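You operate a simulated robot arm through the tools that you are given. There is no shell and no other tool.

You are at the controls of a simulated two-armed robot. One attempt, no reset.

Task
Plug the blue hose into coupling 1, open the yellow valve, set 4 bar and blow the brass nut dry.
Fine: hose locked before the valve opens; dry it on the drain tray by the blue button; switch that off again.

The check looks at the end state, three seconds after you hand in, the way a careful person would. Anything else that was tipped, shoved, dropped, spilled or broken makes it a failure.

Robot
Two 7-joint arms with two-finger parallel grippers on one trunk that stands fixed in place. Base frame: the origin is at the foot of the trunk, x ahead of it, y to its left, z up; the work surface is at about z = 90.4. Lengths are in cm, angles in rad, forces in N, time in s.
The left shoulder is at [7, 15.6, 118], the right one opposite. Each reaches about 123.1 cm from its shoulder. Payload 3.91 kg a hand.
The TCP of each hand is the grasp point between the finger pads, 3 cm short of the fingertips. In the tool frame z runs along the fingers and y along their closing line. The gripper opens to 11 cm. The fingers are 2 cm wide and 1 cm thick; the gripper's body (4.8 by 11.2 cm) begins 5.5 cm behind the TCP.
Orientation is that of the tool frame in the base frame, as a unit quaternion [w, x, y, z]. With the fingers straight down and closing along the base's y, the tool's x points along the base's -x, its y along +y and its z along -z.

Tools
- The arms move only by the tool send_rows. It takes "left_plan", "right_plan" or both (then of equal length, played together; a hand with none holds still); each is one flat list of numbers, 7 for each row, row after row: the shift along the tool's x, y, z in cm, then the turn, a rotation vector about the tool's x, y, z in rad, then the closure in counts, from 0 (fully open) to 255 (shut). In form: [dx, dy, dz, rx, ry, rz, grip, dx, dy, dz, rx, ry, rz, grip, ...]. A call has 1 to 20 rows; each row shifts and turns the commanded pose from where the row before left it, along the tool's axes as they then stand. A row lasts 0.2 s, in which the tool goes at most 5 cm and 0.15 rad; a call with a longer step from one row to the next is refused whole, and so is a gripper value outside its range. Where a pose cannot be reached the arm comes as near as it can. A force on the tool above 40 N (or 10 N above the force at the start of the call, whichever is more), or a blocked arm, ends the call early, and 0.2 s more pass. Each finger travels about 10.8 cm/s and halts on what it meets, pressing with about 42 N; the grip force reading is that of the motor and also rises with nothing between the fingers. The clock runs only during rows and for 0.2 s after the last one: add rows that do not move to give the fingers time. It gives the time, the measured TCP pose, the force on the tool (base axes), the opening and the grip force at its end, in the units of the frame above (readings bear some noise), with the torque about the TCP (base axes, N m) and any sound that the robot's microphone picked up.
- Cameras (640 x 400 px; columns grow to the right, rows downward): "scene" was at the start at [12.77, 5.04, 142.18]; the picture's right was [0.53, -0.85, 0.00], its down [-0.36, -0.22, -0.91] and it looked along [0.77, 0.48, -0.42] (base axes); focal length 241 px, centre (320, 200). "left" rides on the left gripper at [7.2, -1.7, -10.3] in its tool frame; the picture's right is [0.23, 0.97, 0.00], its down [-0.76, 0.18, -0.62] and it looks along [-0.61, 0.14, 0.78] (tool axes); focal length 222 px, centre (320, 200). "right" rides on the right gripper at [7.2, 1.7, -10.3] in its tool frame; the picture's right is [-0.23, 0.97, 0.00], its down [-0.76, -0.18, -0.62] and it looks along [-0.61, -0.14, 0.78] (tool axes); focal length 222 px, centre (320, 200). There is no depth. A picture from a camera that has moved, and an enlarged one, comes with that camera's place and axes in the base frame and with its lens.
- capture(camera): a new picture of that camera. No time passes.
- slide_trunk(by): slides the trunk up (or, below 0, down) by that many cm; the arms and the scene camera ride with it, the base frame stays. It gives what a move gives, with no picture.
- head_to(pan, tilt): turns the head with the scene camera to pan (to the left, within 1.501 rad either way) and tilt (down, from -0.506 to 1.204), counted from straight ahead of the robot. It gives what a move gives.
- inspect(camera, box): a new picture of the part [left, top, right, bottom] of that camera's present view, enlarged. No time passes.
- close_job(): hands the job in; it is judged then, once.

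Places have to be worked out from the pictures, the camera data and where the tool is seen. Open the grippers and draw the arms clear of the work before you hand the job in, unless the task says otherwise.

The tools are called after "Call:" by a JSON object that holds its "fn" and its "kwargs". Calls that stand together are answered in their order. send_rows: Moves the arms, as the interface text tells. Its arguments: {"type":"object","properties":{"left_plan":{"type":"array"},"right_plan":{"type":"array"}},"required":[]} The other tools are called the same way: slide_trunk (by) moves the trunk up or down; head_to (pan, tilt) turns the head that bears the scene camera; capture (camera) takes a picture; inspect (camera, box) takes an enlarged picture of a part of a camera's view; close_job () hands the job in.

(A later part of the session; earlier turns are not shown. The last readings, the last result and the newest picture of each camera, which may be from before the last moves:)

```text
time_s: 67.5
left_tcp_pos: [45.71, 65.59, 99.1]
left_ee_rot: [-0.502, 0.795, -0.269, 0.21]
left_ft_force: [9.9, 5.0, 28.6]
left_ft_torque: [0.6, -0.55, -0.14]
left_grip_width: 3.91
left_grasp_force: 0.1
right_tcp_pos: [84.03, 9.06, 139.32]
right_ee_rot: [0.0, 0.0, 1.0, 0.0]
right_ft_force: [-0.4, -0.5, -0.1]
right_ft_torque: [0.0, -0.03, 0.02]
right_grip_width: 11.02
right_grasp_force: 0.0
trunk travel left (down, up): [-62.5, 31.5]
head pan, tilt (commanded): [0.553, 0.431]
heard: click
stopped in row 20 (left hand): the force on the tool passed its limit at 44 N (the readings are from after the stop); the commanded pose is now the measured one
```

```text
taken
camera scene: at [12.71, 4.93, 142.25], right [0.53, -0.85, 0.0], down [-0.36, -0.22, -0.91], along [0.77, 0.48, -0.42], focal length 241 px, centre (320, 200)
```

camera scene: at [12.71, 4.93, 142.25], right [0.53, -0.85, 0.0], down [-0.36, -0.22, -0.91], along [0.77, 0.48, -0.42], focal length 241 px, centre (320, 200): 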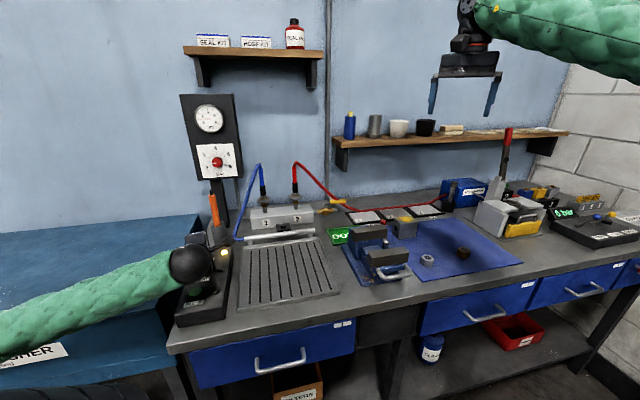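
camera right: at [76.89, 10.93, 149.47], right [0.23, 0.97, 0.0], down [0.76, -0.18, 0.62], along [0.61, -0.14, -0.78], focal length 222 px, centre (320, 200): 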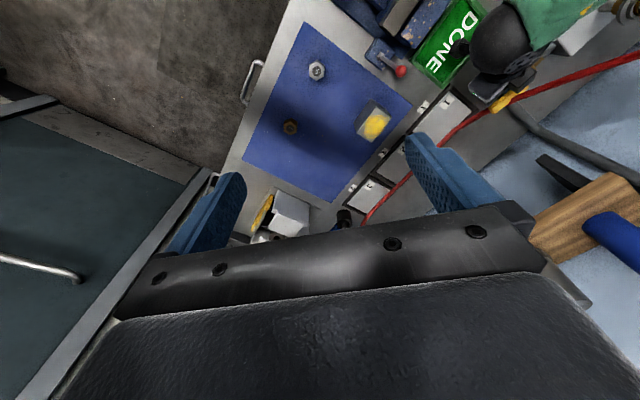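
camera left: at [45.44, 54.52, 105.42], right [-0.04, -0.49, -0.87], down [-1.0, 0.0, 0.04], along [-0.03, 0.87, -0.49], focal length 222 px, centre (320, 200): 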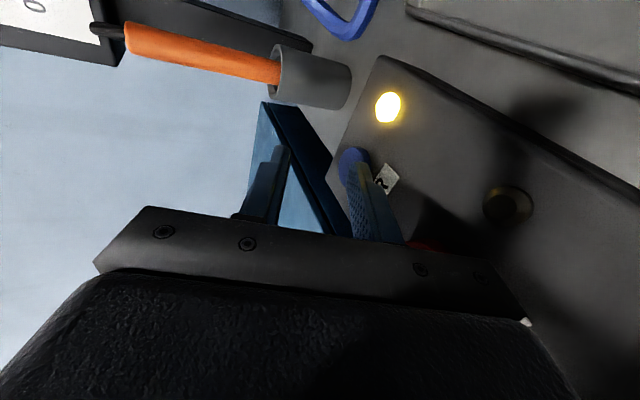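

The roll ran into the arm's limit: the hand drooped to z≈99 and pressed the AIR button (click, lamp on). I'll lift the hand straight up right away, then inspect what was touched.

Call:
{"fn": "send_rows", "kwargs": {"left_plan": [0.13, -1.82, -0.82, 0, 0, 0, 130, 0.21, -3.04, -1.36, 0, 0, 0, 130, 0.21, -3.04, -1.36, 0, 0, 0, 130, 0.21, -3.04, -1.36, 0, 0, 0, 130, 0, 0, 0, 0, 0, 0, 130]}}

Call:
{"fn": "capture", "kwargs": {"camera": "scene"}}

Call:
{"fn": "inspect", "kwargs": {"camera": "scene", "box": [170, 170, 330, 330]}}

Call:
{"fn": "capture", "kwargs": {"camera": "left"}}

```text
time_s: 68.7
left_tcp_pos: [45.83, 65.82, 110.69]
left_ee_rot: [-0.499, 0.798, -0.268, 0.208]
left_ft_force: [-0.3, 0.5, 0.0]
left_ft_torque: [-0.03, -0.01, -0.01]
left_grip_width: 5.4
left_grasp_force: 0.1
right_tcp_pos: [83.99, 9.3, 139.15]
right_ee_rot: [0.0, -0.001, 1.0, -0.001]
right_ft_force: [0.3, 0.5, -0.5]
right_ft_torque: [0.0, 0.02, -0.01]
right_grip_width: 11.01
right_grasp_force: 0.1
trunk travel left (down, up): [-62.5, 31.5]
head pan, tilt (commanded): [0.553, 0.431]
```

```text
taken
camera scene: at [12.78, 5.08, 142.18], right [0.53, -0.85, 0.0], down [-0.36, -0.22, -0.91], along [0.77, 0.48, -0.42], focal length 241 px, centre (320, 200)
```

scene: 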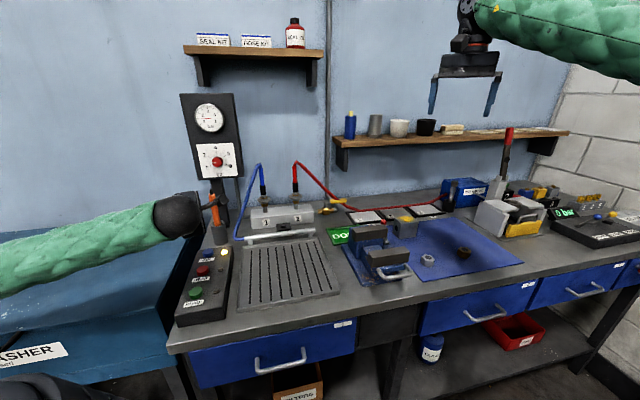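

```text
2.50 times, centred on (250, 250) of scene
camera zoom: at [12.78, 5.08, 142.18], right [0.53, -0.85, 0.0], down [-0.36, -0.22, -0.91], along [0.77, 0.48, -0.42], focal length 604 px, centre (495, 75)
```

zoom: 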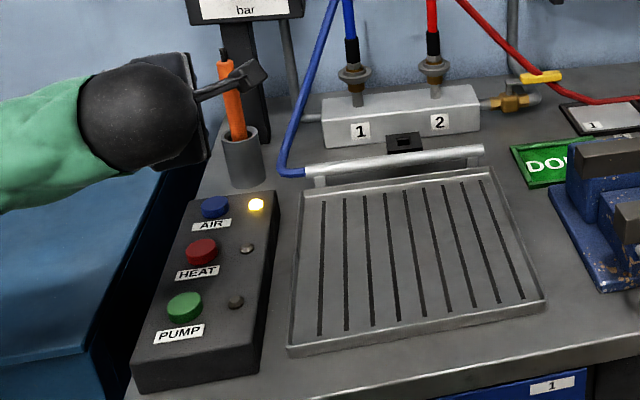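

```text
taken
camera left: at [45.64, 54.8, 116.97], right [-0.04, -0.49, -0.87], down [-1.0, -0.01, 0.05], along [-0.03, 0.87, -0.49], focal length 222 px, centre (320, 200)
```

left: 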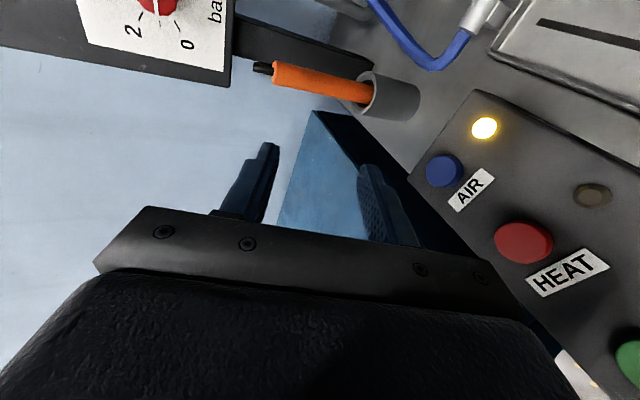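

Only the AIR lamp is lit; nothing else was displaced. I'll note AIR must be switched back off. Now I'll raise the hand and turn it to a reachable pose, fingers horizontal facing the panel with roll −75°.

Call:
{"fn": "send_rows", "kwargs": {"left_plan": [0.245, -3.5, -1.57, 0, 0, 0, 130, 0.245, -3.5, -1.57, 0, 0, 0, 130, 0.245, -3.5, -1.57, 0, 0, 0, 130, 0, 0, 0, 0.1073, 0.0122, 0.0865, 130, 0, 0, 0, 0.1073, 0.0122, 0.0865, 130, 0, 0, 0, 0.1073, 0.0122, 0.0865, 130, 0, 0, 0, 0.1073, 0.0122, 0.0865, 130, 0, 0, 0, 0, 0, 0, 130]}}

Call:
{"fn": "capture", "kwargs": {"camera": "left"}}

Call:
{"fn": "capture", "kwargs": {"camera": "scene"}}

```text
time_s: 70.5
left_tcp_pos: [46.82, 66.79, 122.56]
left_ee_rot: [0.678, -0.61, 0.363, -0.19]
left_ft_force: [0.5, -0.2, 0.5]
left_ft_torque: [-0.03, 0.02, 0.03]
left_grip_width: 5.39
left_grasp_force: 0.2
left hand out of reach, approached as far as the arm can: row 5, 6, 7
right_tcp_pos: [84.09, 9.37, 139.11]
right_ee_rot: [0.0, 0.0, 1.0, -0.001]
right_ft_force: [-0.1, 0.5, -0.5]
right_ft_torque: [0.04, -0.02, 0.0]
right_grip_width: 11.02
right_grasp_force: 0.0
trunk travel left (down, up): [-62.5, 31.5]
head pan, tilt (commanded): [0.553, 0.431]
```

```text
taken
camera left: at [44.45, 54.4, 122.38], right [-0.03, 0.02, -1.0], down [-0.99, 0.14, 0.03], along [0.14, 0.99, 0.02], focal length 222 px, centre (320, 200)
```

left: 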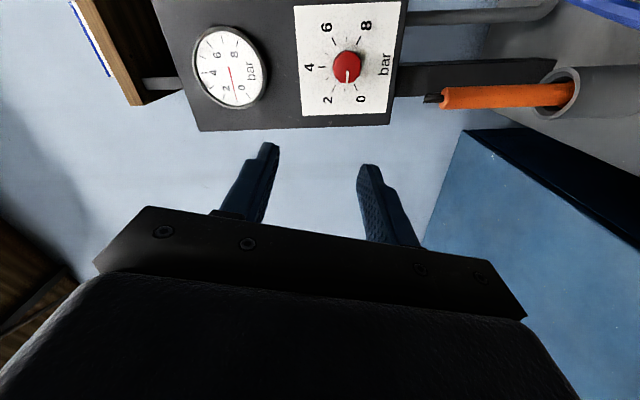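

```text
taken
camera scene: at [12.8, 5.04, 142.18], right [0.53, -0.85, 0.0], down [-0.36, -0.22, -0.91], along [0.77, 0.48, -0.42], focal length 241 px, centre (320, 200)
```

scene: 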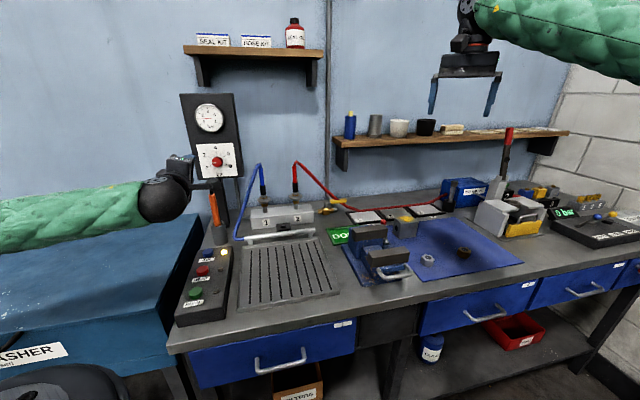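

The orientation now matches what I wanted (roll −75°, fingers horizontal), though it is near the wrist's limit. I'll zoom in on the dial and screwdriver from both cameras to fix the knob position.

Call:
{"fn": "inspect", "kwargs": {"camera": "left", "box": [290, 0, 450, 130]}}

Call:
{"fn": "inspect", "kwargs": {"camera": "scene", "box": [180, 85, 260, 215]}}

Call:
{"fn": "inspect", "kwargs": {"camera": "scene", "box": [190, 135, 246, 185]}}

```text
3.08 times, centred on (370, 65) of left
camera zoom: at [44.45, 54.4, 122.38], right [-0.03, 0.02, -1.0], down [-0.99, 0.14, 0.03], along [0.14, 0.99, 0.02], focal length 684 px, centre (166, 615)
```

zoom: 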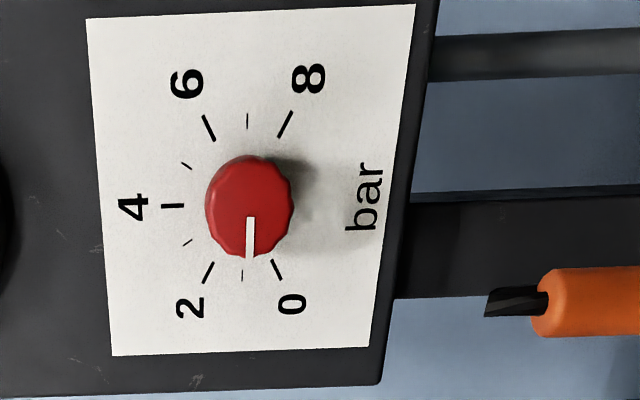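

```text
3.08 times, centred on (220, 150) of scene
camera zoom: at [12.8, 5.04, 142.18], right [0.53, -0.85, 0.0], down [-0.36, -0.22, -0.91], along [0.77, 0.48, -0.42], focal length 743 px, centre (628, 354)
```

zoom: 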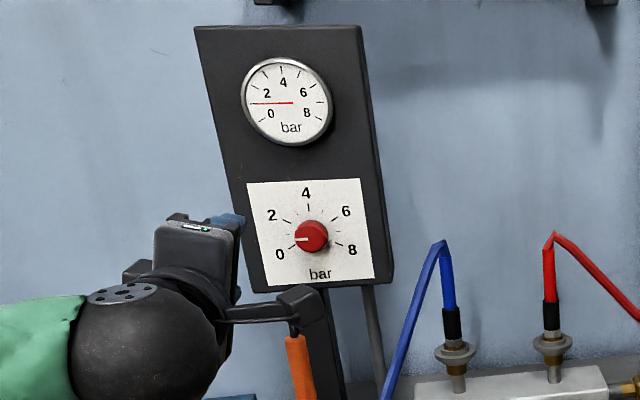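

```text
8.00 times, centred on (218, 160) of scene
camera zoom: at [12.8, 5.04, 142.18], right [0.53, -0.85, 0.0], down [-0.36, -0.22, -0.91], along [0.77, 0.48, -0.42], focal length 1931 px, centre (1136, 520)
```

zoom: 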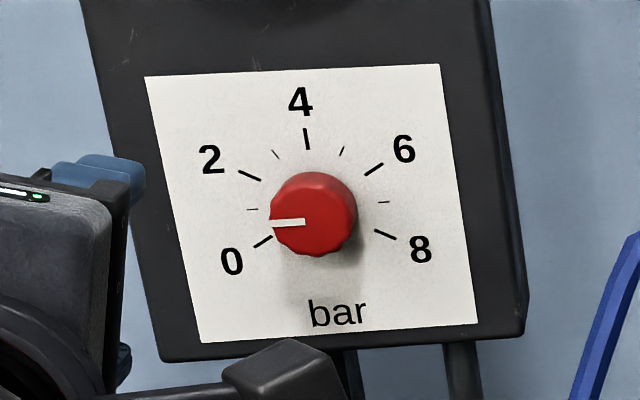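

Using the better-conditioned views, the knob face centre is at about (64.15, 79.3, 119.0), protruding about 2.2 cm, and the screwdriver tip is well below at z≈110.6. I'll advance to about 8 cm short of the grasp position.

Call:
{"fn": "send_rows", "kwargs": {"left_plan": [1.217, 0.903, 4.01, 0, 0, 0, 130, 1.217, 0.903, 4.01, 0, 0, 0, 130, 1.217, 0.903, 4.01, 0, 0, 0, 130, 0, 0, 0, 0, 0, 0, 130]}}

Call:
{"fn": "capture", "kwargs": {"camera": "left"}}

Call:
{"fn": "inspect", "kwargs": {"camera": "scene", "box": [180, 120, 276, 180]}}

```text
time_s: 71.5
left_tcp_pos: [57.5, 72.85, 118.93]
left_ee_rot: [0.679, -0.61, 0.362, -0.191]
left_ft_force: [-0.9, 0.7, -0.7]
left_ft_torque: [0.0, 0.02, 0.0]
left_grip_width: 5.39
left_grasp_force: 0.2
right_tcp_pos: [84.06, 9.12, 139.2]
right_ee_rot: [0.0, 0.0, 1.0, -0.001]
right_ft_force: [0.6, 0.1, -0.3]
right_ft_torque: [-0.01, -0.01, -0.02]
right_grip_width: 11.0
right_grasp_force: 0.2
trunk travel left (down, up): [-62.5, 31.5]
head pan, tilt (commanded): [0.553, 0.431]
```

```text
taken
camera left: at [55.11, 60.49, 118.75], right [-0.03, 0.02, -1.0], down [-0.99, 0.14, 0.03], along [0.14, 0.99, 0.02], focal length 222 px, centre (320, 200)
```

left: 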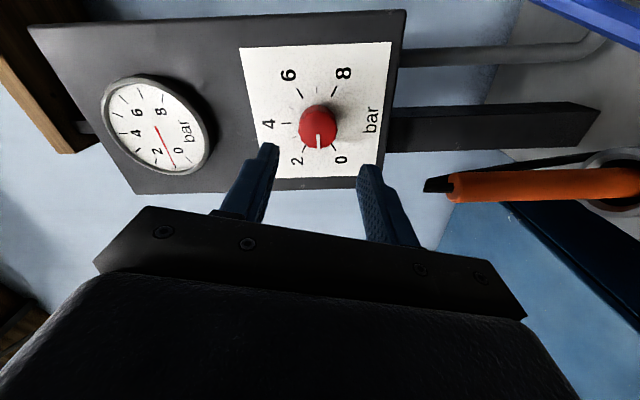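

```text
6.67 times, centred on (228, 150) of scene
camera zoom: at [12.71, 5.0, 142.19], right [0.53, -0.85, 0.0], down [-0.36, -0.22, -0.91], along [0.77, 0.48, -0.42], focal length 1609 px, centre (933, 533)
```

zoom: 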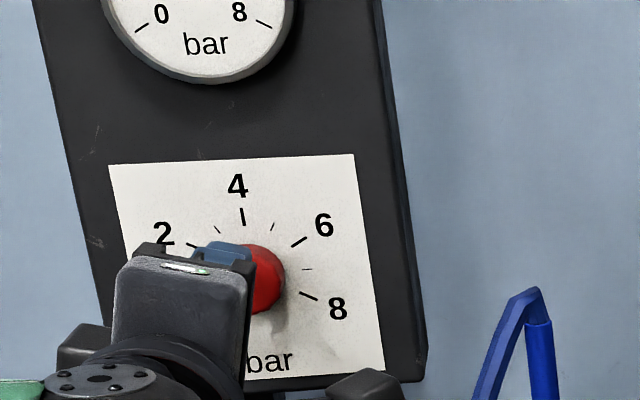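

The knob lines up with the finger axis in the wrist camera. I'll zoom to measure the small remaining offset.

Call:
{"fn": "inspect", "kwargs": {"camera": "left", "box": [230, 30, 410, 180]}}

```text
2.67 times, centred on (320, 105) of left
camera zoom: at [55.11, 60.49, 118.75], right [-0.03, 0.02, -1.0], down [-0.99, 0.14, 0.03], along [0.14, 0.99, 0.02], focal length 592 px, centre (320, 453)
```

zoom: 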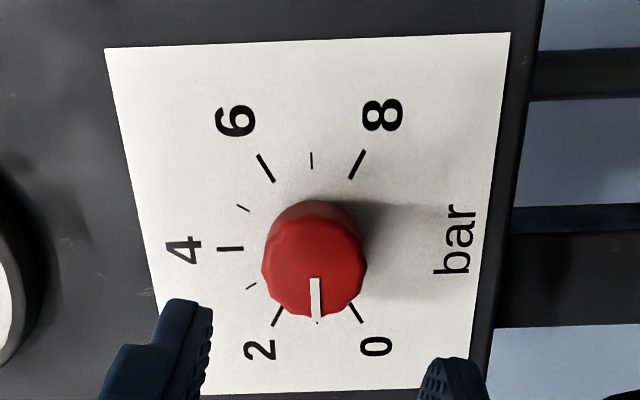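

The knob is about 0.2 cm off the finger axis and the plate is 11.4–12 cm ahead of the TCP. I'll correct sideways and advance 7.8 cm, leaving the fingertips about 0.6 cm from the plate.

Call:
{"fn": "send_rows", "kwargs": {"left_plan": [-0.04, -0.067, 2.6, 0, 0, 0, 130, -0.04, -0.067, 2.6, 0, 0, 0, 130, -0.04, -0.067, 1.6, 0, 0, 0, 130, 0, 0, 1.0, 0, 0, 0, 130, 0, 0, 0, 0, 0, 0, 130]}}

Call:
{"fn": "capture", "kwargs": {"camera": "left"}}

Call:
{"fn": "inspect", "kwargs": {"camera": "scene", "box": [180, 120, 276, 180]}}

```text
time_s: 72.7
left_tcp_pos: [63.14, 78.33, 118.94]
left_ee_rot: [0.679, -0.61, 0.362, -0.19]
left_ft_force: [-11.7, -12.4, -6.4]
left_ft_torque: [0.1, 0.06, 0.08]
left_grip_width: 5.28
left_grasp_force: 0.1
right_tcp_pos: [84.05, 9.26, 139.32]
right_ee_rot: [0.0, -0.001, 1.0, 0.0]
right_ft_force: [-1.1, -0.5, 0.0]
right_ft_torque: [-0.01, 0.0, 0.0]
right_grip_width: 11.0
right_grasp_force: 0.0
trunk travel left (down, up): [-62.5, 31.5]
head pan, tilt (commanded): [0.553, 0.431]
```

```text
taken
camera left: at [60.68, 65.9, 118.92], right [-0.03, 0.02, -1.0], down [-0.99, 0.14, 0.03], along [0.14, 0.99, 0.02], focal length 222 px, centre (320, 200)
```

left: 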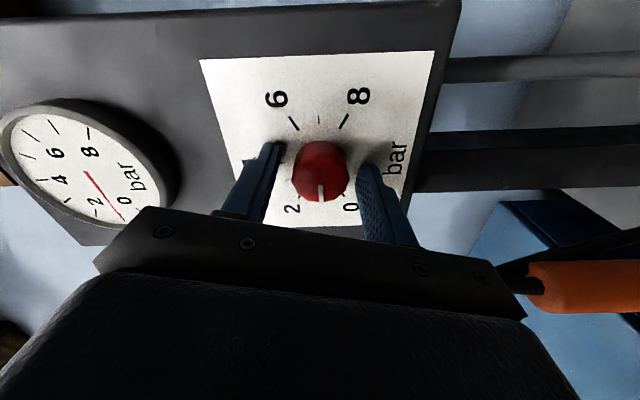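

```text
6.67 times, centred on (228, 150) of scene
camera zoom: at [12.67, 4.96, 142.18], right [0.53, -0.85, 0.0], down [-0.36, -0.22, -0.91], along [0.77, 0.48, -0.42], focal length 1609 px, centre (933, 533)
```

zoom: 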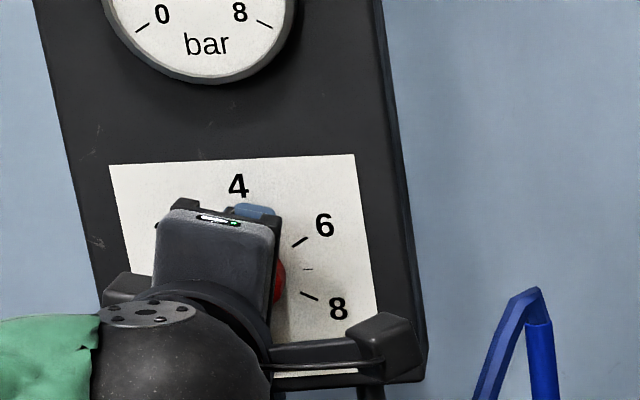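

The fingertips have met the plate (about 17 N). I'll back off 0.4 cm.

Call:
{"fn": "send_rows", "kwargs": {"left_plan": [0, 0, -0.4, 0, 0, 0, 130, 0, 0, 0, 0, 0, 0, 130, 0, 0, 0, 0, 0, 0, 130]}}

Call:
{"fn": "inspect", "kwargs": {"camera": "left", "box": [210, 40, 430, 215]}}

```text
time_s: 73.5
left_tcp_pos: [62.82, 78.22, 118.97]
left_ee_rot: [0.678, -0.611, 0.362, -0.191]
left_ft_force: [-0.1, 0.7, 0.0]
left_ft_torque: [-0.02, 0.01, -0.02]
left_grip_width: 5.4
left_grasp_force: 0.0
right_tcp_pos: [84.06, 9.39, 139.33]
right_ee_rot: [0.0, -0.001, 1.0, 0.0]
right_ft_force: [0.3, 0.0, -0.1]
right_ft_torque: [0.01, 0.0, 0.02]
right_grip_width: 11.01
right_grasp_force: 0.1
trunk travel left (down, up): [-62.5, 31.5]
head pan, tilt (commanded): [0.553, 0.431]
```

```text
2.29 times, centred on (320, 128) of left
camera zoom: at [60.48, 65.79, 118.88], right [-0.03, 0.02, -1.0], down [-0.99, 0.14, 0.03], along [0.14, 0.99, 0.01], focal length 508 px, centre (320, 366)
```

zoom: 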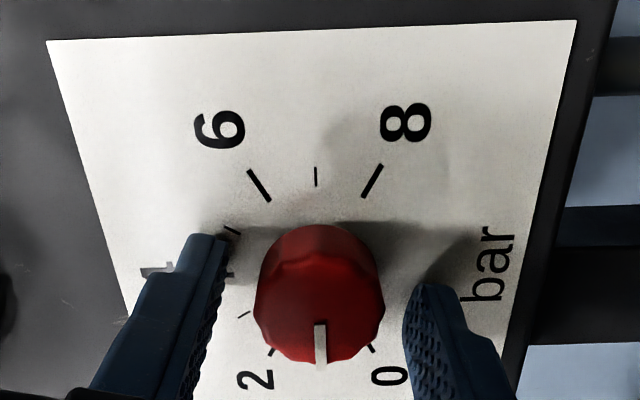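

The knob is centred between the fingers with no contact force. I'll close the grip on it.

Call:
{"fn": "send_rows", "kwargs": {"left_plan": [0, 0, 0, 0, 0, 0, 255, 0, 0, 0, 0, 0, 0, 255, 0, 0, 0, 0, 0, 0, 255]}}

Call:
{"fn": "inspect", "kwargs": {"camera": "left", "box": [210, 40, 430, 215]}}

```text
time_s: 74.3
left_tcp_pos: [62.96, 78.14, 118.96]
left_ee_rot: [0.678, -0.61, 0.363, -0.191]
left_ft_force: [4.9, 5.0, 7.2]
left_ft_torque: [0.08, -0.08, -0.34]
left_grip_width: 3.34
left_grasp_force: 44.9
right_tcp_pos: [84.06, 9.25, 139.37]
right_ee_rot: [0.0, 0.0, 1.0, 0.0]
right_ft_force: [-0.4, 0.0, 0.5]
right_ft_torque: [0.01, -0.01, 0.01]
right_grip_width: 10.99
right_grasp_force: 0.1
trunk travel left (down, up): [-62.5, 31.5]
head pan, tilt (commanded): [0.553, 0.431]
```

```text
2.29 times, centred on (320, 128) of left
camera zoom: at [60.46, 65.76, 118.96], right [-0.03, 0.02, -1.0], down [-0.99, 0.14, 0.03], along [0.14, 0.99, 0.02], focal length 508 px, centre (320, 366)
```

zoom: 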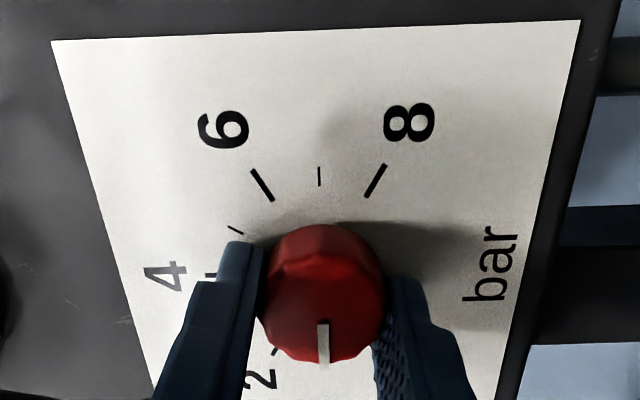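

The knob is gripped at 3.34 cm. I'll turn it clockwise by 0.72 rad and check the gauge.

Call:
{"fn": "send_rows", "kwargs": {"left_plan": [0, 0, 0, 0, 0, 0.12, 255, 0, 0, 0, 0, 0, 0.12, 255, 0, 0, 0, 0, 0, 0.12, 255, 0, 0, 0, 0, 0, 0.12, 255, 0, 0, 0, 0, 0, 0.12, 255, 0, 0, 0, 0, 0, 0.12, 255, 0, 0, 0, 0, 0, 0, 255]}}

Call:
{"fn": "capture", "kwargs": {"camera": "left"}}

Call:
{"fn": "inspect", "kwargs": {"camera": "scene", "box": [180, 90, 276, 180]}}

```text
time_s: 75.9
left_tcp_pos: [62.79, 78.05, 119.13]
left_ee_rot: [0.702, -0.442, 0.555, 0.062]
left_ft_force: [25.5, 7.9, 28.7]
left_ft_torque: [0.36, -0.5, -0.02]
left_grip_width: 3.37
left_grasp_force: 44.6
right_tcp_pos: [84.21, 9.29, 139.27]
right_ee_rot: [-0.001, 0.0, 1.0, 0.001]
right_ft_force: [0.2, 0.4, -0.2]
right_ft_torque: [-0.01, 0.02, -0.02]
right_grip_width: 10.99
right_grasp_force: 0.2
trunk travel left (down, up): [-62.5, 31.5]
head pan, tilt (commanded): [0.553, 0.431]
```

```text
taken
camera left: at [59.08, 67.1, 114.2], right [-0.48, 0.49, -0.73], down [-0.84, -0.02, 0.54], along [0.26, 0.87, 0.42], focal length 222 px, centre (320, 200)
```

left: 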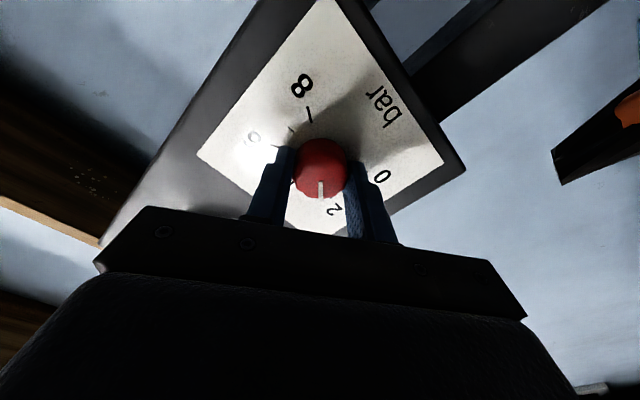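

```text
4.44 times, centred on (228, 135) of scene
camera zoom: at [12.89, 4.9, 142.19], right [0.53, -0.85, 0.0], down [-0.36, -0.22, -0.91], along [0.77, 0.48, -0.42], focal length 1073 px, centre (729, 489)
```

zoom: 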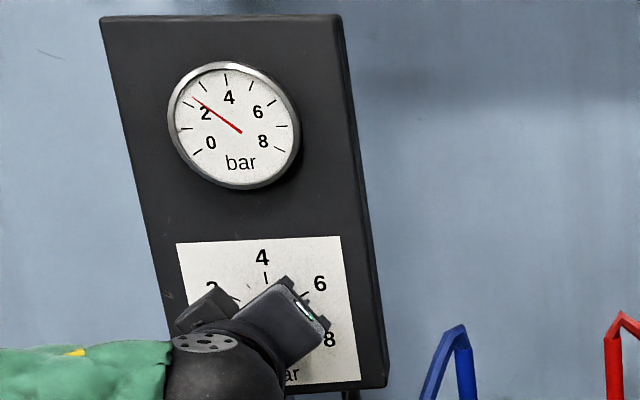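

The gauge rose to about 2.3 bar. Side load on the hand is high (39 N), so I'll open the fingers, roll back and regrip with a better-centred axis.

Call:
{"fn": "send_rows", "kwargs": {"left_plan": [0, 0, 0, 0, 0, 0, 130, 0, 0, 0, 0, 0, 0, 130, 0, 0, 0, 0, 0, 0, 130]}}

Call:
{"fn": "inspect", "kwargs": {"camera": "left", "box": [210, 60, 430, 235]}}

Call:
{"fn": "inspect", "kwargs": {"camera": "scene", "box": [196, 90, 244, 135]}}

```text
time_s: 76.7
left_tcp_pos: [62.68, 78.26, 118.97]
left_ee_rot: [0.702, -0.443, 0.554, 0.061]
left_ft_force: [-0.2, -0.6, -0.7]
left_ft_torque: [-0.02, -0.03, -0.02]
left_grip_width: 5.4
left_grasp_force: 0.0
right_tcp_pos: [84.05, 9.34, 139.28]
right_ee_rot: [0.001, 0.0, 1.0, 0.0]
right_ft_force: [-1.0, -0.2, 1.1]
right_ft_torque: [-0.03, 0.0, 0.01]
right_grip_width: 10.99
right_grasp_force: 0.1
trunk travel left (down, up): [-62.5, 31.5]
head pan, tilt (commanded): [0.553, 0.431]
```

```text
2.29 times, centred on (320, 148) of left
camera zoom: at [58.88, 67.28, 114.05], right [-0.48, 0.49, -0.73], down [-0.84, -0.01, 0.54], along [0.25, 0.87, 0.42], focal length 508 px, centre (320, 320)
```

zoom: 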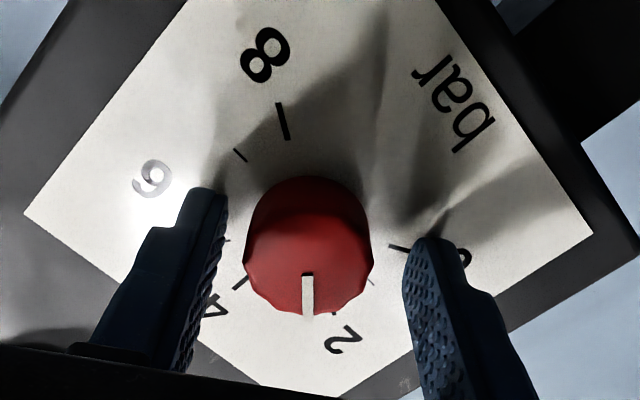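

```text
8.89 times, centred on (220, 112) of scene
camera zoom: at [12.73, 5.11, 142.18], right [0.53, -0.85, 0.0], down [-0.36, -0.22, -0.91], along [0.77, 0.48, -0.42], focal length 2146 px, centre (1209, 978)
```

zoom: 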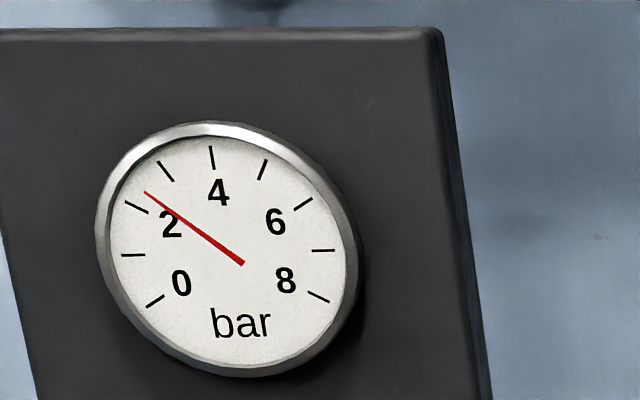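

Gauge reads about 2.35 bar. I'll roll back 0.72 rad with the fingers open, shift slightly up and right to centre on the knob, then regrip.

Call:
{"fn": "send_rows", "kwargs": {"left_plan": [0, 0, 0, 0, 0, -0.12, 130, 0, 0, 0, 0, 0, -0.12, 130, 0, 0, 0, 0, 0, -0.12, 130, 0, 0, 0, 0, 0, -0.12, 130, 0, 0, 0, 0, 0, -0.12, 130, 0, 0, 0, 0, 0, -0.12, 130, 0.058, -0.171, 0, 0, 0, 0, 130, 0, 0, 0, 0, 0, 0, 130]}}

Call:
{"fn": "inspect", "kwargs": {"camera": "left", "box": [210, 40, 430, 215]}}

Call:
{"fn": "inspect", "kwargs": {"camera": "scene", "box": [196, 90, 244, 135]}}

```text
time_s: 78.5
left_tcp_pos: [62.83, 78.15, 119.22]
left_ee_rot: [0.678, -0.61, 0.362, -0.19]
left_ft_force: [0.2, -0.2, 0.2]
left_ft_torque: [-0.02, 0.03, -0.01]
left_grip_width: 5.39
left_grasp_force: 0.1
right_tcp_pos: [84.09, 9.37, 139.3]
right_ee_rot: [0.0, 0.0, 1.0, 0.0]
right_ft_force: [-0.7, 0.3, 0.4]
right_ft_torque: [0.0, -0.01, -0.01]
right_grip_width: 11.02
right_grasp_force: 0.1
trunk travel left (down, up): [-62.5, 31.5]
head pan, tilt (commanded): [0.553, 0.431]
```

```text
2.29 times, centred on (320, 128) of left
camera zoom: at [60.45, 65.76, 119.08], right [-0.03, 0.02, -1.0], down [-0.99, 0.14, 0.03], along [0.14, 0.99, 0.01], focal length 508 px, centre (320, 366)
```

zoom: 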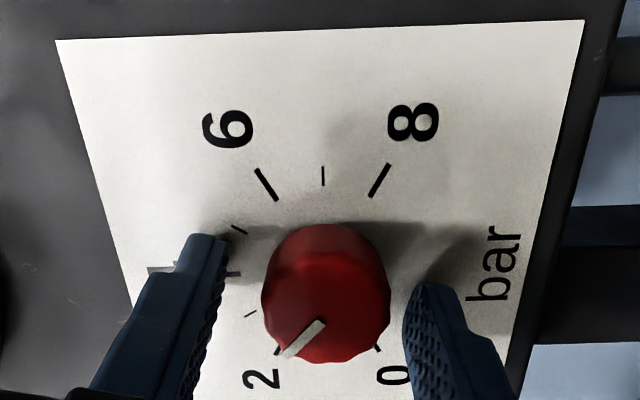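

```text
8.89 times, centred on (220, 112) of scene
camera zoom: at [12.77, 5.05, 142.18], right [0.53, -0.85, 0.0], down [-0.36, -0.22, -0.91], along [0.77, 0.48, -0.42], focal length 2146 px, centre (1209, 978)
```

zoom: 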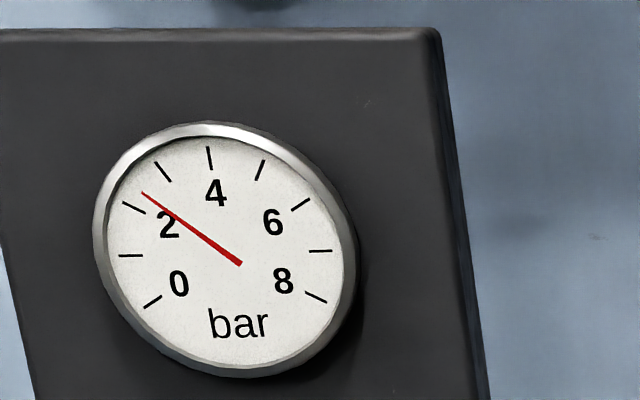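

From the force change I work out the knob axis lies about 0.35 cm to the right of the tool axis. I'll shift right and slightly down, grip, and turn another 0.72 rad while watching the load.

Call:
{"fn": "send_rows", "kwargs": {"left_plan": [0.16, 0.05, 0, 0, 0, 0, 130, 0.157, 0.05, 0, 0, 0, 0, 130, 0, 0, 0, 0, 0, 0, 255, 0, 0, 0, 0, 0, 0, 255, 0, 0, 0, 0, 0, 0, 255, 0, 0, 0, 0, 0, 0.12, 255, 0, 0, 0, 0, 0, 0.12, 255, 0, 0, 0, 0, 0, 0.12, 255, 0, 0, 0, 0, 0, 0, 255]}}

Call:
{"fn": "inspect", "kwargs": {"camera": "scene", "box": [196, 90, 244, 135]}}

```text
time_s: 80.5
left_tcp_pos: [62.98, 77.83, 119.0]
left_ee_rot: [0.701, -0.536, 0.466, -0.065]
left_ft_force: [-4.9, -3.7, -5.6]
left_ft_torque: [-0.11, 0.12, 0.07]
left_grip_width: 3.34
left_grasp_force: 44.5
right_tcp_pos: [84.07, 9.32, 139.28]
right_ee_rot: [0.0, -0.002, 1.0, 0.001]
right_ft_force: [0.0, -0.7, 0.4]
right_ft_torque: [0.01, -0.01, 0.0]
right_grip_width: 11.01
right_grasp_force: 0.2
trunk travel left (down, up): [-62.5, 31.5]
head pan, tilt (commanded): [0.553, 0.431]
```

```text
8.89 times, centred on (220, 112) of scene
camera zoom: at [12.76, 5.07, 142.17], right [0.53, -0.85, 0.0], down [-0.36, -0.22, -0.91], along [0.77, 0.48, -0.42], focal length 2146 px, centre (1209, 978)
```

zoom: 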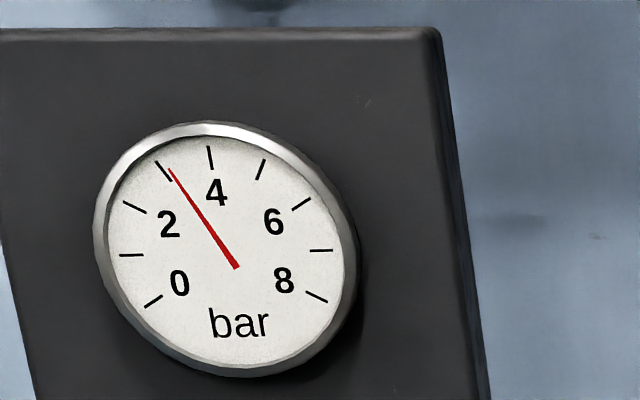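

Gauge at about 3.1 bar with low load. I'll turn another 0.40 rad, then read and fine-tune.

Call:
{"fn": "send_rows", "kwargs": {"left_plan": [0, 0, 0, 0, 0, 0.12, 255, 0, 0, 0, 0, 0, 0.12, 255, 0, 0, 0, 0, 0, 0.1, 255, 0, 0, 0, 0, 0, 0.06, 255, 0, 0, 0, 0, 0, 0, 255]}}

Call:
{"fn": "inspect", "kwargs": {"camera": "scene", "box": [196, 90, 244, 135]}}

```text
time_s: 81.7
left_tcp_pos: [62.95, 77.94, 118.98]
left_ee_rot: [0.701, -0.432, 0.563, 0.075]
left_ft_force: [-4.7, -0.5, -7.1]
left_ft_torque: [-0.53, 0.53, -0.19]
left_grip_width: 3.33
left_grasp_force: 45.5
right_tcp_pos: [84.03, 9.34, 139.2]
right_ee_rot: [0.0, -0.001, 1.0, 0.001]
right_ft_force: [-0.4, 0.0, -0.3]
right_ft_torque: [0.01, 0.01, -0.01]
right_grip_width: 11.02
right_grasp_force: 0.1
trunk travel left (down, up): [-62.5, 31.5]
head pan, tilt (commanded): [0.553, 0.431]
```

```text
8.89 times, centred on (220, 112) of scene
camera zoom: at [12.78, 5.1, 142.17], right [0.53, -0.85, 0.0], down [-0.36, -0.22, -0.91], along [0.77, 0.48, -0.42], focal length 2146 px, centre (1209, 978)
```

zoom: 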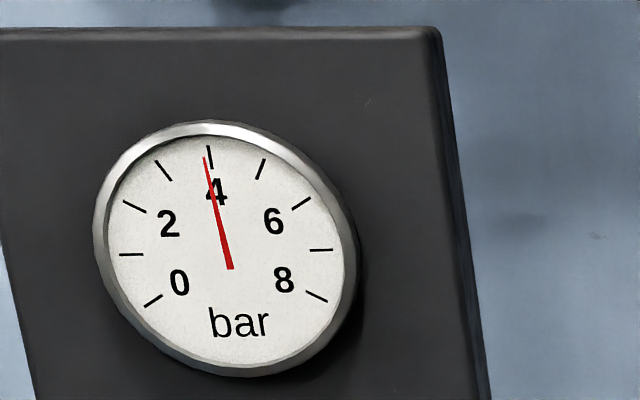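

The needle is just short of the 4 mark. I'll zoom in more to judge the small remainder.

Call:
{"fn": "inspect", "kwargs": {"camera": "scene", "box": [200, 100, 224, 122.5]}}

Call:
{"fn": "inspect", "kwargs": {"camera": "left", "box": [210, 60, 430, 235]}}

```text
16.00 times, centred on (212, 111) of scene
camera zoom: at [12.78, 5.1, 142.17], right [0.53, -0.85, 0.0], down [-0.36, -0.22, -0.91], along [0.77, 0.48, -0.42], focal length 3862 px, centre (2048, 1620)
```

zoom: 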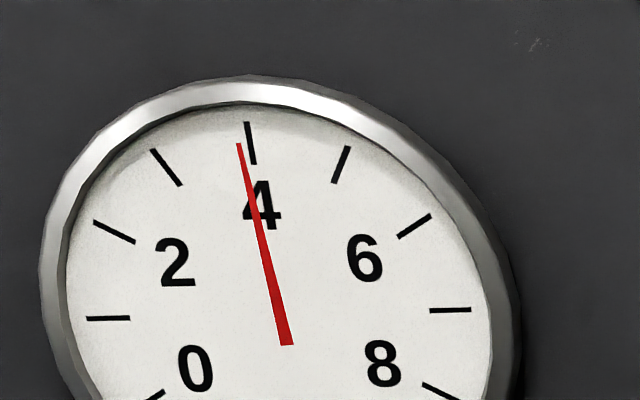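

```text
2.29 times, centred on (320, 148) of left
camera zoom: at [59.03, 67.12, 113.82], right [-0.5, 0.51, -0.7], down [-0.83, -0.03, 0.56], along [0.27, 0.86, 0.44], focal length 508 px, centre (320, 320)
```

zoom: 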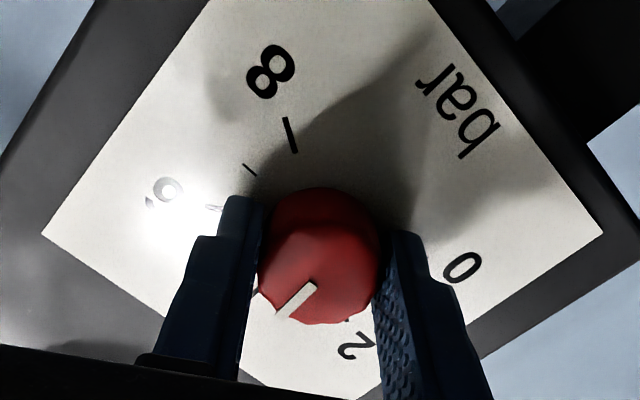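

The needle is about 3.4° short of the 4 mark (about 3.89 bar). I'll turn 0.058 rad more.

Call:
{"fn": "send_rows", "kwargs": {"left_plan": [0, 0, 0, 0, 0, 0.058, 255, 0, 0, 0, 0, 0, 0, 255, 0, 0, 0, 0, 0, 0, 255]}}

Call:
{"fn": "inspect", "kwargs": {"camera": "scene", "box": [200, 100, 224, 122.5]}}

```text
time_s: 82.5
left_tcp_pos: [63.0, 77.98, 118.89]
left_ee_rot: [0.698, -0.416, 0.575, 0.095]
left_ft_force: [0.8, 3.1, -2.1]
left_ft_torque: [-0.39, 0.37, -0.23]
left_grip_width: 3.33
left_grasp_force: 45.5
right_tcp_pos: [84.15, 9.38, 139.26]
right_ee_rot: [0.0, -0.002, 1.0, -0.001]
right_ft_force: [0.9, -0.5, -0.1]
right_ft_torque: [0.01, -0.03, 0.0]
right_grip_width: 11.01
right_grasp_force: 0.1
trunk travel left (down, up): [-62.5, 31.5]
head pan, tilt (commanded): [0.553, 0.431]
```

```text
16.00 times, centred on (212, 111) of scene
camera zoom: at [12.8, 5.11, 142.18], right [0.53, -0.85, 0.0], down [-0.36, -0.22, -0.91], along [0.77, 0.48, -0.42], focal length 3862 px, centre (2048, 1620)
```

zoom: 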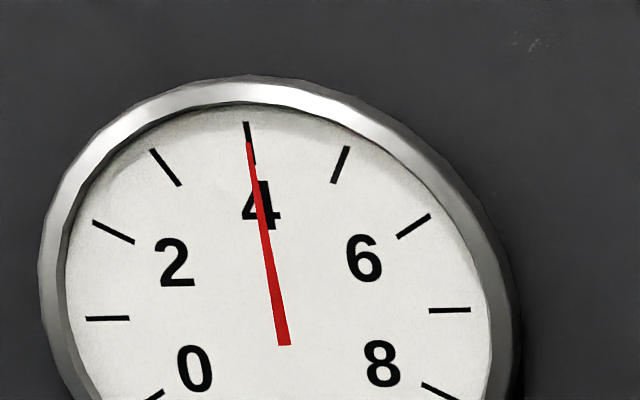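

The gauge reads 4.0 bar. I'll open the fingers and verify that it stays there.

Call:
{"fn": "send_rows", "kwargs": {"left_plan": [0, 0, 0, 0, 0, 0, 130, 0, 0, 0, 0, 0, 0, 130, 0, 0, 0, 0, 0, 0, 130]}}

Call:
{"fn": "inspect", "kwargs": {"camera": "scene", "box": [200, 100, 224, 122.5]}}

Call:
{"fn": "capture", "kwargs": {"camera": "left"}}

```text
time_s: 83.3
left_tcp_pos: [62.97, 77.83, 118.94]
left_ee_rot: [0.698, -0.416, 0.575, 0.095]
left_ft_force: [-0.6, 0.4, -1.2]
left_ft_torque: [-0.01, 0.01, 0.01]
left_grip_width: 5.39
left_grasp_force: 0.2
right_tcp_pos: [84.1, 9.34, 139.21]
right_ee_rot: [0.0, 0.0, 1.0, 0.0]
right_ft_force: [0.4, 0.1, -0.1]
right_ft_torque: [0.02, 0.02, 0.01]
right_grip_width: 10.99
right_grasp_force: 0.0
trunk travel left (down, up): [-62.5, 31.5]
head pan, tilt (commanded): [0.553, 0.431]
```

```text
16.00 times, centred on (212, 111) of scene
camera zoom: at [12.78, 5.03, 142.18], right [0.53, -0.85, 0.0], down [-0.36, -0.22, -0.91], along [0.77, 0.48, -0.42], focal length 3862 px, centre (2048, 1620)
```

zoom: 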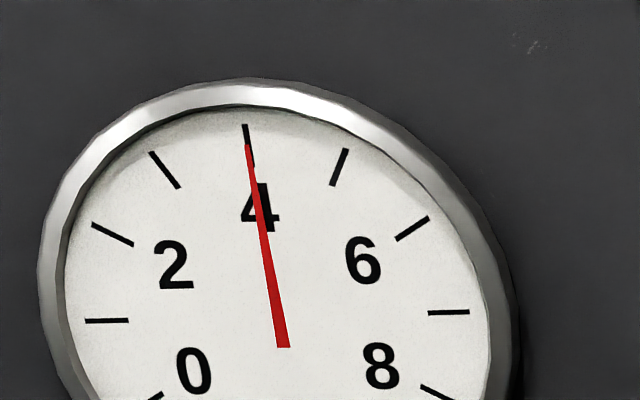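

```text
taken
camera left: at [58.8, 67.27, 113.54], right [-0.52, 0.54, -0.66], down [-0.8, -0.05, 0.59], along [0.29, 0.84, 0.46], focal length 222 px, centre (320, 200)
```

left: 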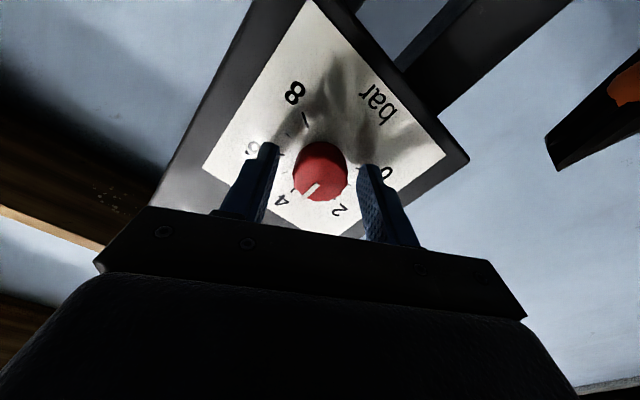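

4 bar holds after release. I'll withdraw straight back from the knob above the screwdriver, rise, and take the roll out.

Call:
{"fn": "send_rows", "kwargs": {"left_plan": [0, 0, -2.5, 0, 0, 0, 130, 0, 0, -3.5, 0, 0, 0, 130, 0, 0, -4, 0, 0, 0, 130, 0, 0, -4, 0, 0, 0, 130, -3.53, -1.89, 0, 0, 0, 0, 130, -3.53, -1.89, 0, 0, 0, 0, 130, 0, 0, 0, 0, 0, 0.1225, 130, 0, 0, 0, 0, 0, 0.1225, 130, 0, 0, 0, 0, 0, 0.1225, 130, 0, 0, 0, 0, 0, 0.1225, 130, 0, 0, 0, 0, 0, 0, 130]}}

Call:
{"fn": "capture", "kwargs": {"camera": "scene"}}

Call:
{"fn": "inspect", "kwargs": {"camera": "scene", "box": [180, 85, 260, 215]}}

```text
time_s: 85.7
left_tcp_pos: [52.94, 68.26, 127.08]
left_ee_rot: [0.655, -0.263, 0.658, 0.262]
left_ft_force: [-0.9, -0.2, -0.9]
left_ft_torque: [0.01, -0.01, 0.0]
left_grip_width: 5.4
left_grasp_force: 0.1
right_tcp_pos: [84.07, 9.28, 139.28]
right_ee_rot: [0.0, -0.001, 1.0, 0.0]
right_ft_force: [0.0, -0.6, 0.3]
right_ft_torque: [0.03, 0.05, 0.01]
right_grip_width: 11.02
right_grasp_force: 0.1
trunk travel left (down, up): [-62.5, 31.5]
head pan, tilt (commanded): [0.553, 0.431]
```

```text
taken
camera scene: at [12.77, 5.05, 142.18], right [0.53, -0.85, 0.0], down [-0.36, -0.22, -0.91], along [0.77, 0.48, -0.42], focal length 241 px, centre (320, 200)
```

scene: 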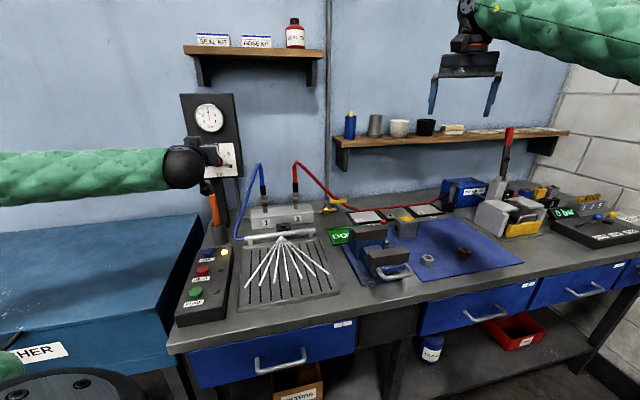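

```text
3.08 times, centred on (220, 150) of scene
camera zoom: at [12.77, 5.05, 142.18], right [0.53, -0.85, 0.0], down [-0.36, -0.22, -0.91], along [0.77, 0.48, -0.42], focal length 743 px, centre (628, 354)
```

zoom: 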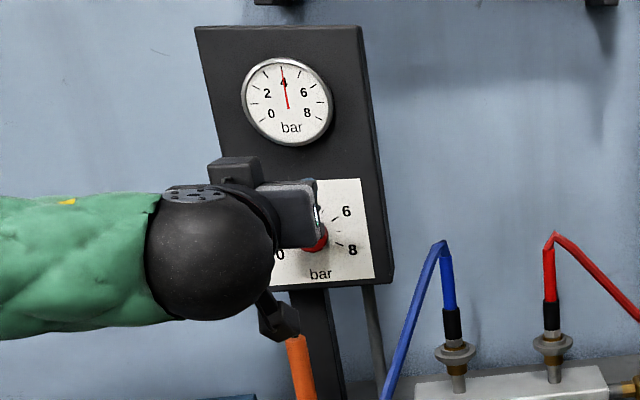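

The jets fan out from the middle of the bar over the tray, so the air line works. I'll turn the fingers straight down and close them, so I can press the blue button off before fetching the nut.

Call:
{"fn": "send_rows", "kwargs": {"left_plan": [0, 0, 0, 0, 0.131, 0, 130, 0, 0, 0, 0, 0.131, 0, 160, 0, 0, 0, 0, 0.131, 0, 200, 0, 0, 0, 0, 0.131, 0, 255, 0, 0, 0, 0, 0.131, 0, 255, 0, 0, 0, 0, 0.131, 0, 255, 0, 0, 0, 0, 0.131, 0, 255, 0, 0, 0, 0, 0.131, 0, 255, 0, 0, 0, 0, 0.131, 0, 255, 0, 0, 0, 0, 0.131, 0, 255, 0, 0, 0, 0, 0.131, 0, 255, 0, 0, 0, 0, 0.13, 0, 255, 0, 0, 0, 0, 0, 0, 255]}}

Call:
{"fn": "capture", "kwargs": {"camera": "left"}}

Call:
{"fn": "capture", "kwargs": {"camera": "scene"}}

```text
time_s: 88.5
left_tcp_pos: [53.03, 68.32, 127.04]
left_ee_rot: [-0.005, -0.372, 0.928, -0.002]
left_ft_force: [-0.6, -0.3, -0.1]
left_ft_torque: [-0.01, 0.01, -0.01]
left_grip_width: 0.0
left_grasp_force: 37.6
right_tcp_pos: [84.16, 9.35, 139.21]
right_ee_rot: [-0.001, 0.0, 1.0, 0.0]
right_ft_force: [1.1, 0.3, -0.3]
right_ft_torque: [0.02, -0.04, 0.0]
right_grip_width: 11.0
right_grasp_force: 0.0
trunk travel left (down, up): [-62.5, 31.5]
head pan, tilt (commanded): [0.553, 0.431]
```

```text
taken
camera left: at [49.0, 62.29, 137.52], right [-0.84, 0.55, 0.0], down [0.43, 0.66, 0.62], along [0.34, 0.52, -0.79], focal length 222 px, centre (320, 200)
```

left: 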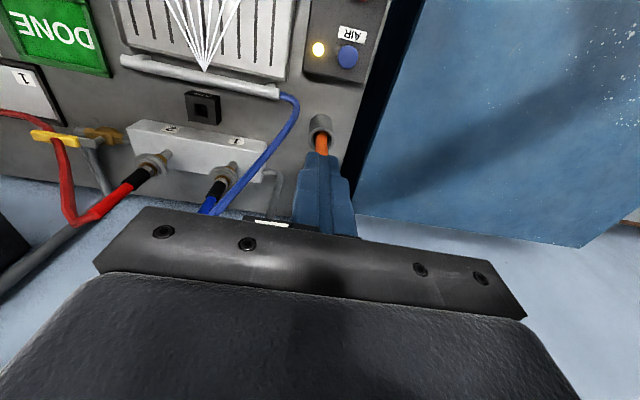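

```text
taken
camera scene: at [12.89, 5.1, 142.16], right [0.53, -0.85, 0.0], down [-0.36, -0.22, -0.91], along [0.77, 0.48, -0.42], focal length 241 px, centre (320, 200)
```

scene: 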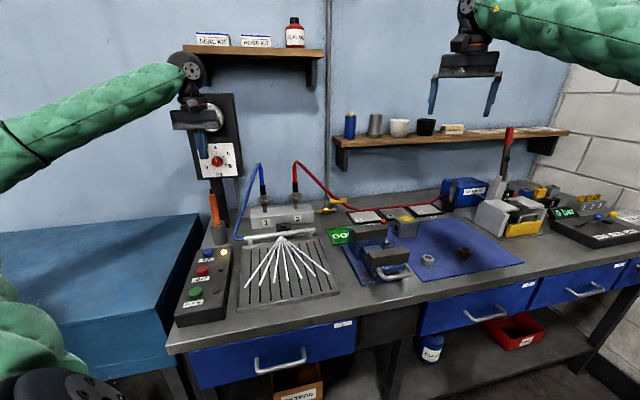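

Fingers point straight down. The blue button is at about (47.4, 68.2), top z≈94.8. I'll move above it and descend to z=104 for a check.

Call:
{"fn": "send_rows", "kwargs": {"left_plan": [2.05, 1.88, 0, 0, 0, 0, 255, 2.05, 1.88, 0, 0, 0, 0, 255, 0, 0, 4.6, 0, 0, 0, 255, 0, 0, 4.6, 0, 0, 0, 255, 0, 0, 4.6, 0, 0, 0, 255, 0, 0, 4.6, 0, 0, 0, 255, 0, 0, 4.6, 0, 0, 0, 255, 0, 0, 0, 0, 0, 0, 255]}}

Call:
{"fn": "capture", "kwargs": {"camera": "left"}}

Call:
{"fn": "inspect", "kwargs": {"camera": "scene", "box": [170, 220, 250, 290]}}

```text
time_s: 90.3
left_tcp_pos: [47.46, 68.27, 104.0]
left_ee_rot: [-0.003, -0.371, 0.929, -0.002]
left_ft_force: [-0.1, -0.1, 0.6]
left_ft_torque: [0.02, 0.01, 0.02]
left_grip_width: 0.02
left_grasp_force: 37.6
right_tcp_pos: [83.9, 9.35, 139.35]
right_ee_rot: [0.0, -0.001, 1.0, 0.0]
right_ft_force: [-0.2, -0.2, 0.4]
right_ft_torque: [0.02, -0.03, 0.02]
right_grip_width: 10.99
right_grasp_force: 0.0
trunk travel left (down, up): [-62.5, 31.5]
head pan, tilt (commanded): [0.553, 0.431]
```

```text
taken
camera left: at [43.35, 62.22, 114.48], right [-0.84, 0.55, 0.0], down [0.43, 0.66, 0.62], along [0.34, 0.52, -0.79], focal length 222 px, centre (320, 200)
```

left: 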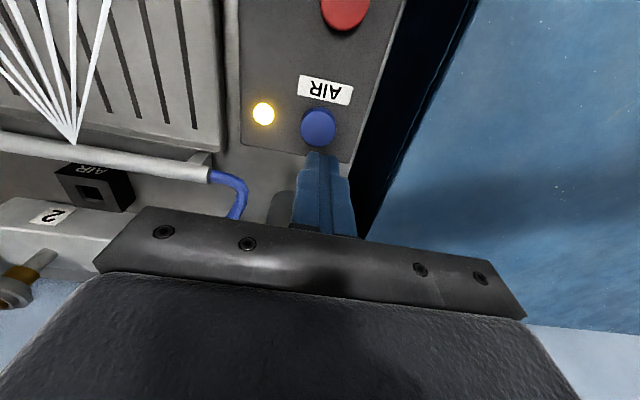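

```text
5.71 times, centred on (210, 255) of scene
camera zoom: at [12.77, 5.02, 142.19], right [0.53, -0.85, 0.0], down [-0.36, -0.22, -0.91], along [0.77, 0.48, -0.42], focal length 1379 px, centre (949, -114)
```

zoom: 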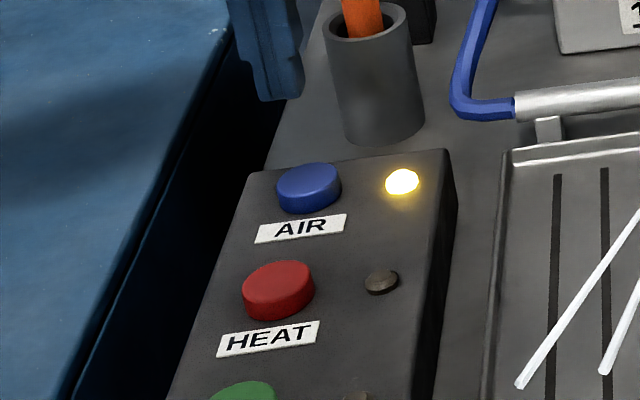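

The button is right under the finger axis. I'll descend to just above it and then press in small steps.

Call:
{"fn": "send_rows", "kwargs": {"left_plan": [0, 0, 2, 0, 0, 0, 255, 0, 0, 2, 0, 0, 0, 255, 0, 0, 1.8, 0, 0, 0, 255, 0, 0, 0, 0, 0, 0, 255, 0, 0, 0.2, 0, 0, 0, 255, 0, 0, 0.2, 0, 0, 0, 255, 0, 0, 0.2, 0, 0, 0, 255, 0, 0, 0.2, 0, 0, 0, 255]}}

Call:
{"fn": "inspect", "kwargs": {"camera": "scene", "box": [170, 220, 250, 290]}}

```text
time_s: 91.9
left_tcp_pos: [47.17, 68.02, 98.13]
left_ee_rot: [0.001, -0.372, 0.928, -0.001]
left_ft_force: [-5.2, -2.1, 19.2]
left_ft_torque: [-0.06, 0.11, -0.09]
left_grip_width: 0.01
left_grasp_force: 37.3
right_tcp_pos: [83.99, 9.22, 139.46]
right_ee_rot: [0.0, -0.001, 1.0, 0.001]
right_ft_force: [0.1, -0.1, -0.1]
right_ft_torque: [-0.01, -0.02, -0.04]
right_grip_width: 10.99
right_grasp_force: 0.1
trunk travel left (down, up): [-62.5, 31.5]
head pan, tilt (commanded): [0.553, 0.431]
heard: click
stopped in row 8 (left hand): the force on the tool passed its limit at 43 N (the readings are from after the stop); the commanded pose is now the measured one
```

```text
5.71 times, centred on (210, 255) of scene
camera zoom: at [12.61, 4.9, 142.19], right [0.53, -0.85, 0.0], down [-0.35, -0.22, -0.91], along [0.77, 0.48, -0.42], focal length 1379 px, centre (949, -114)
```

zoom: 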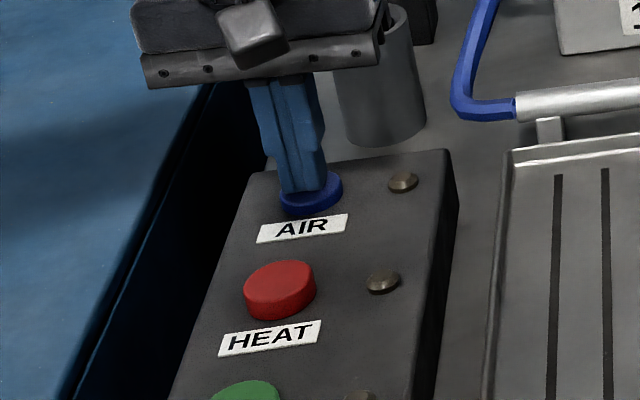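

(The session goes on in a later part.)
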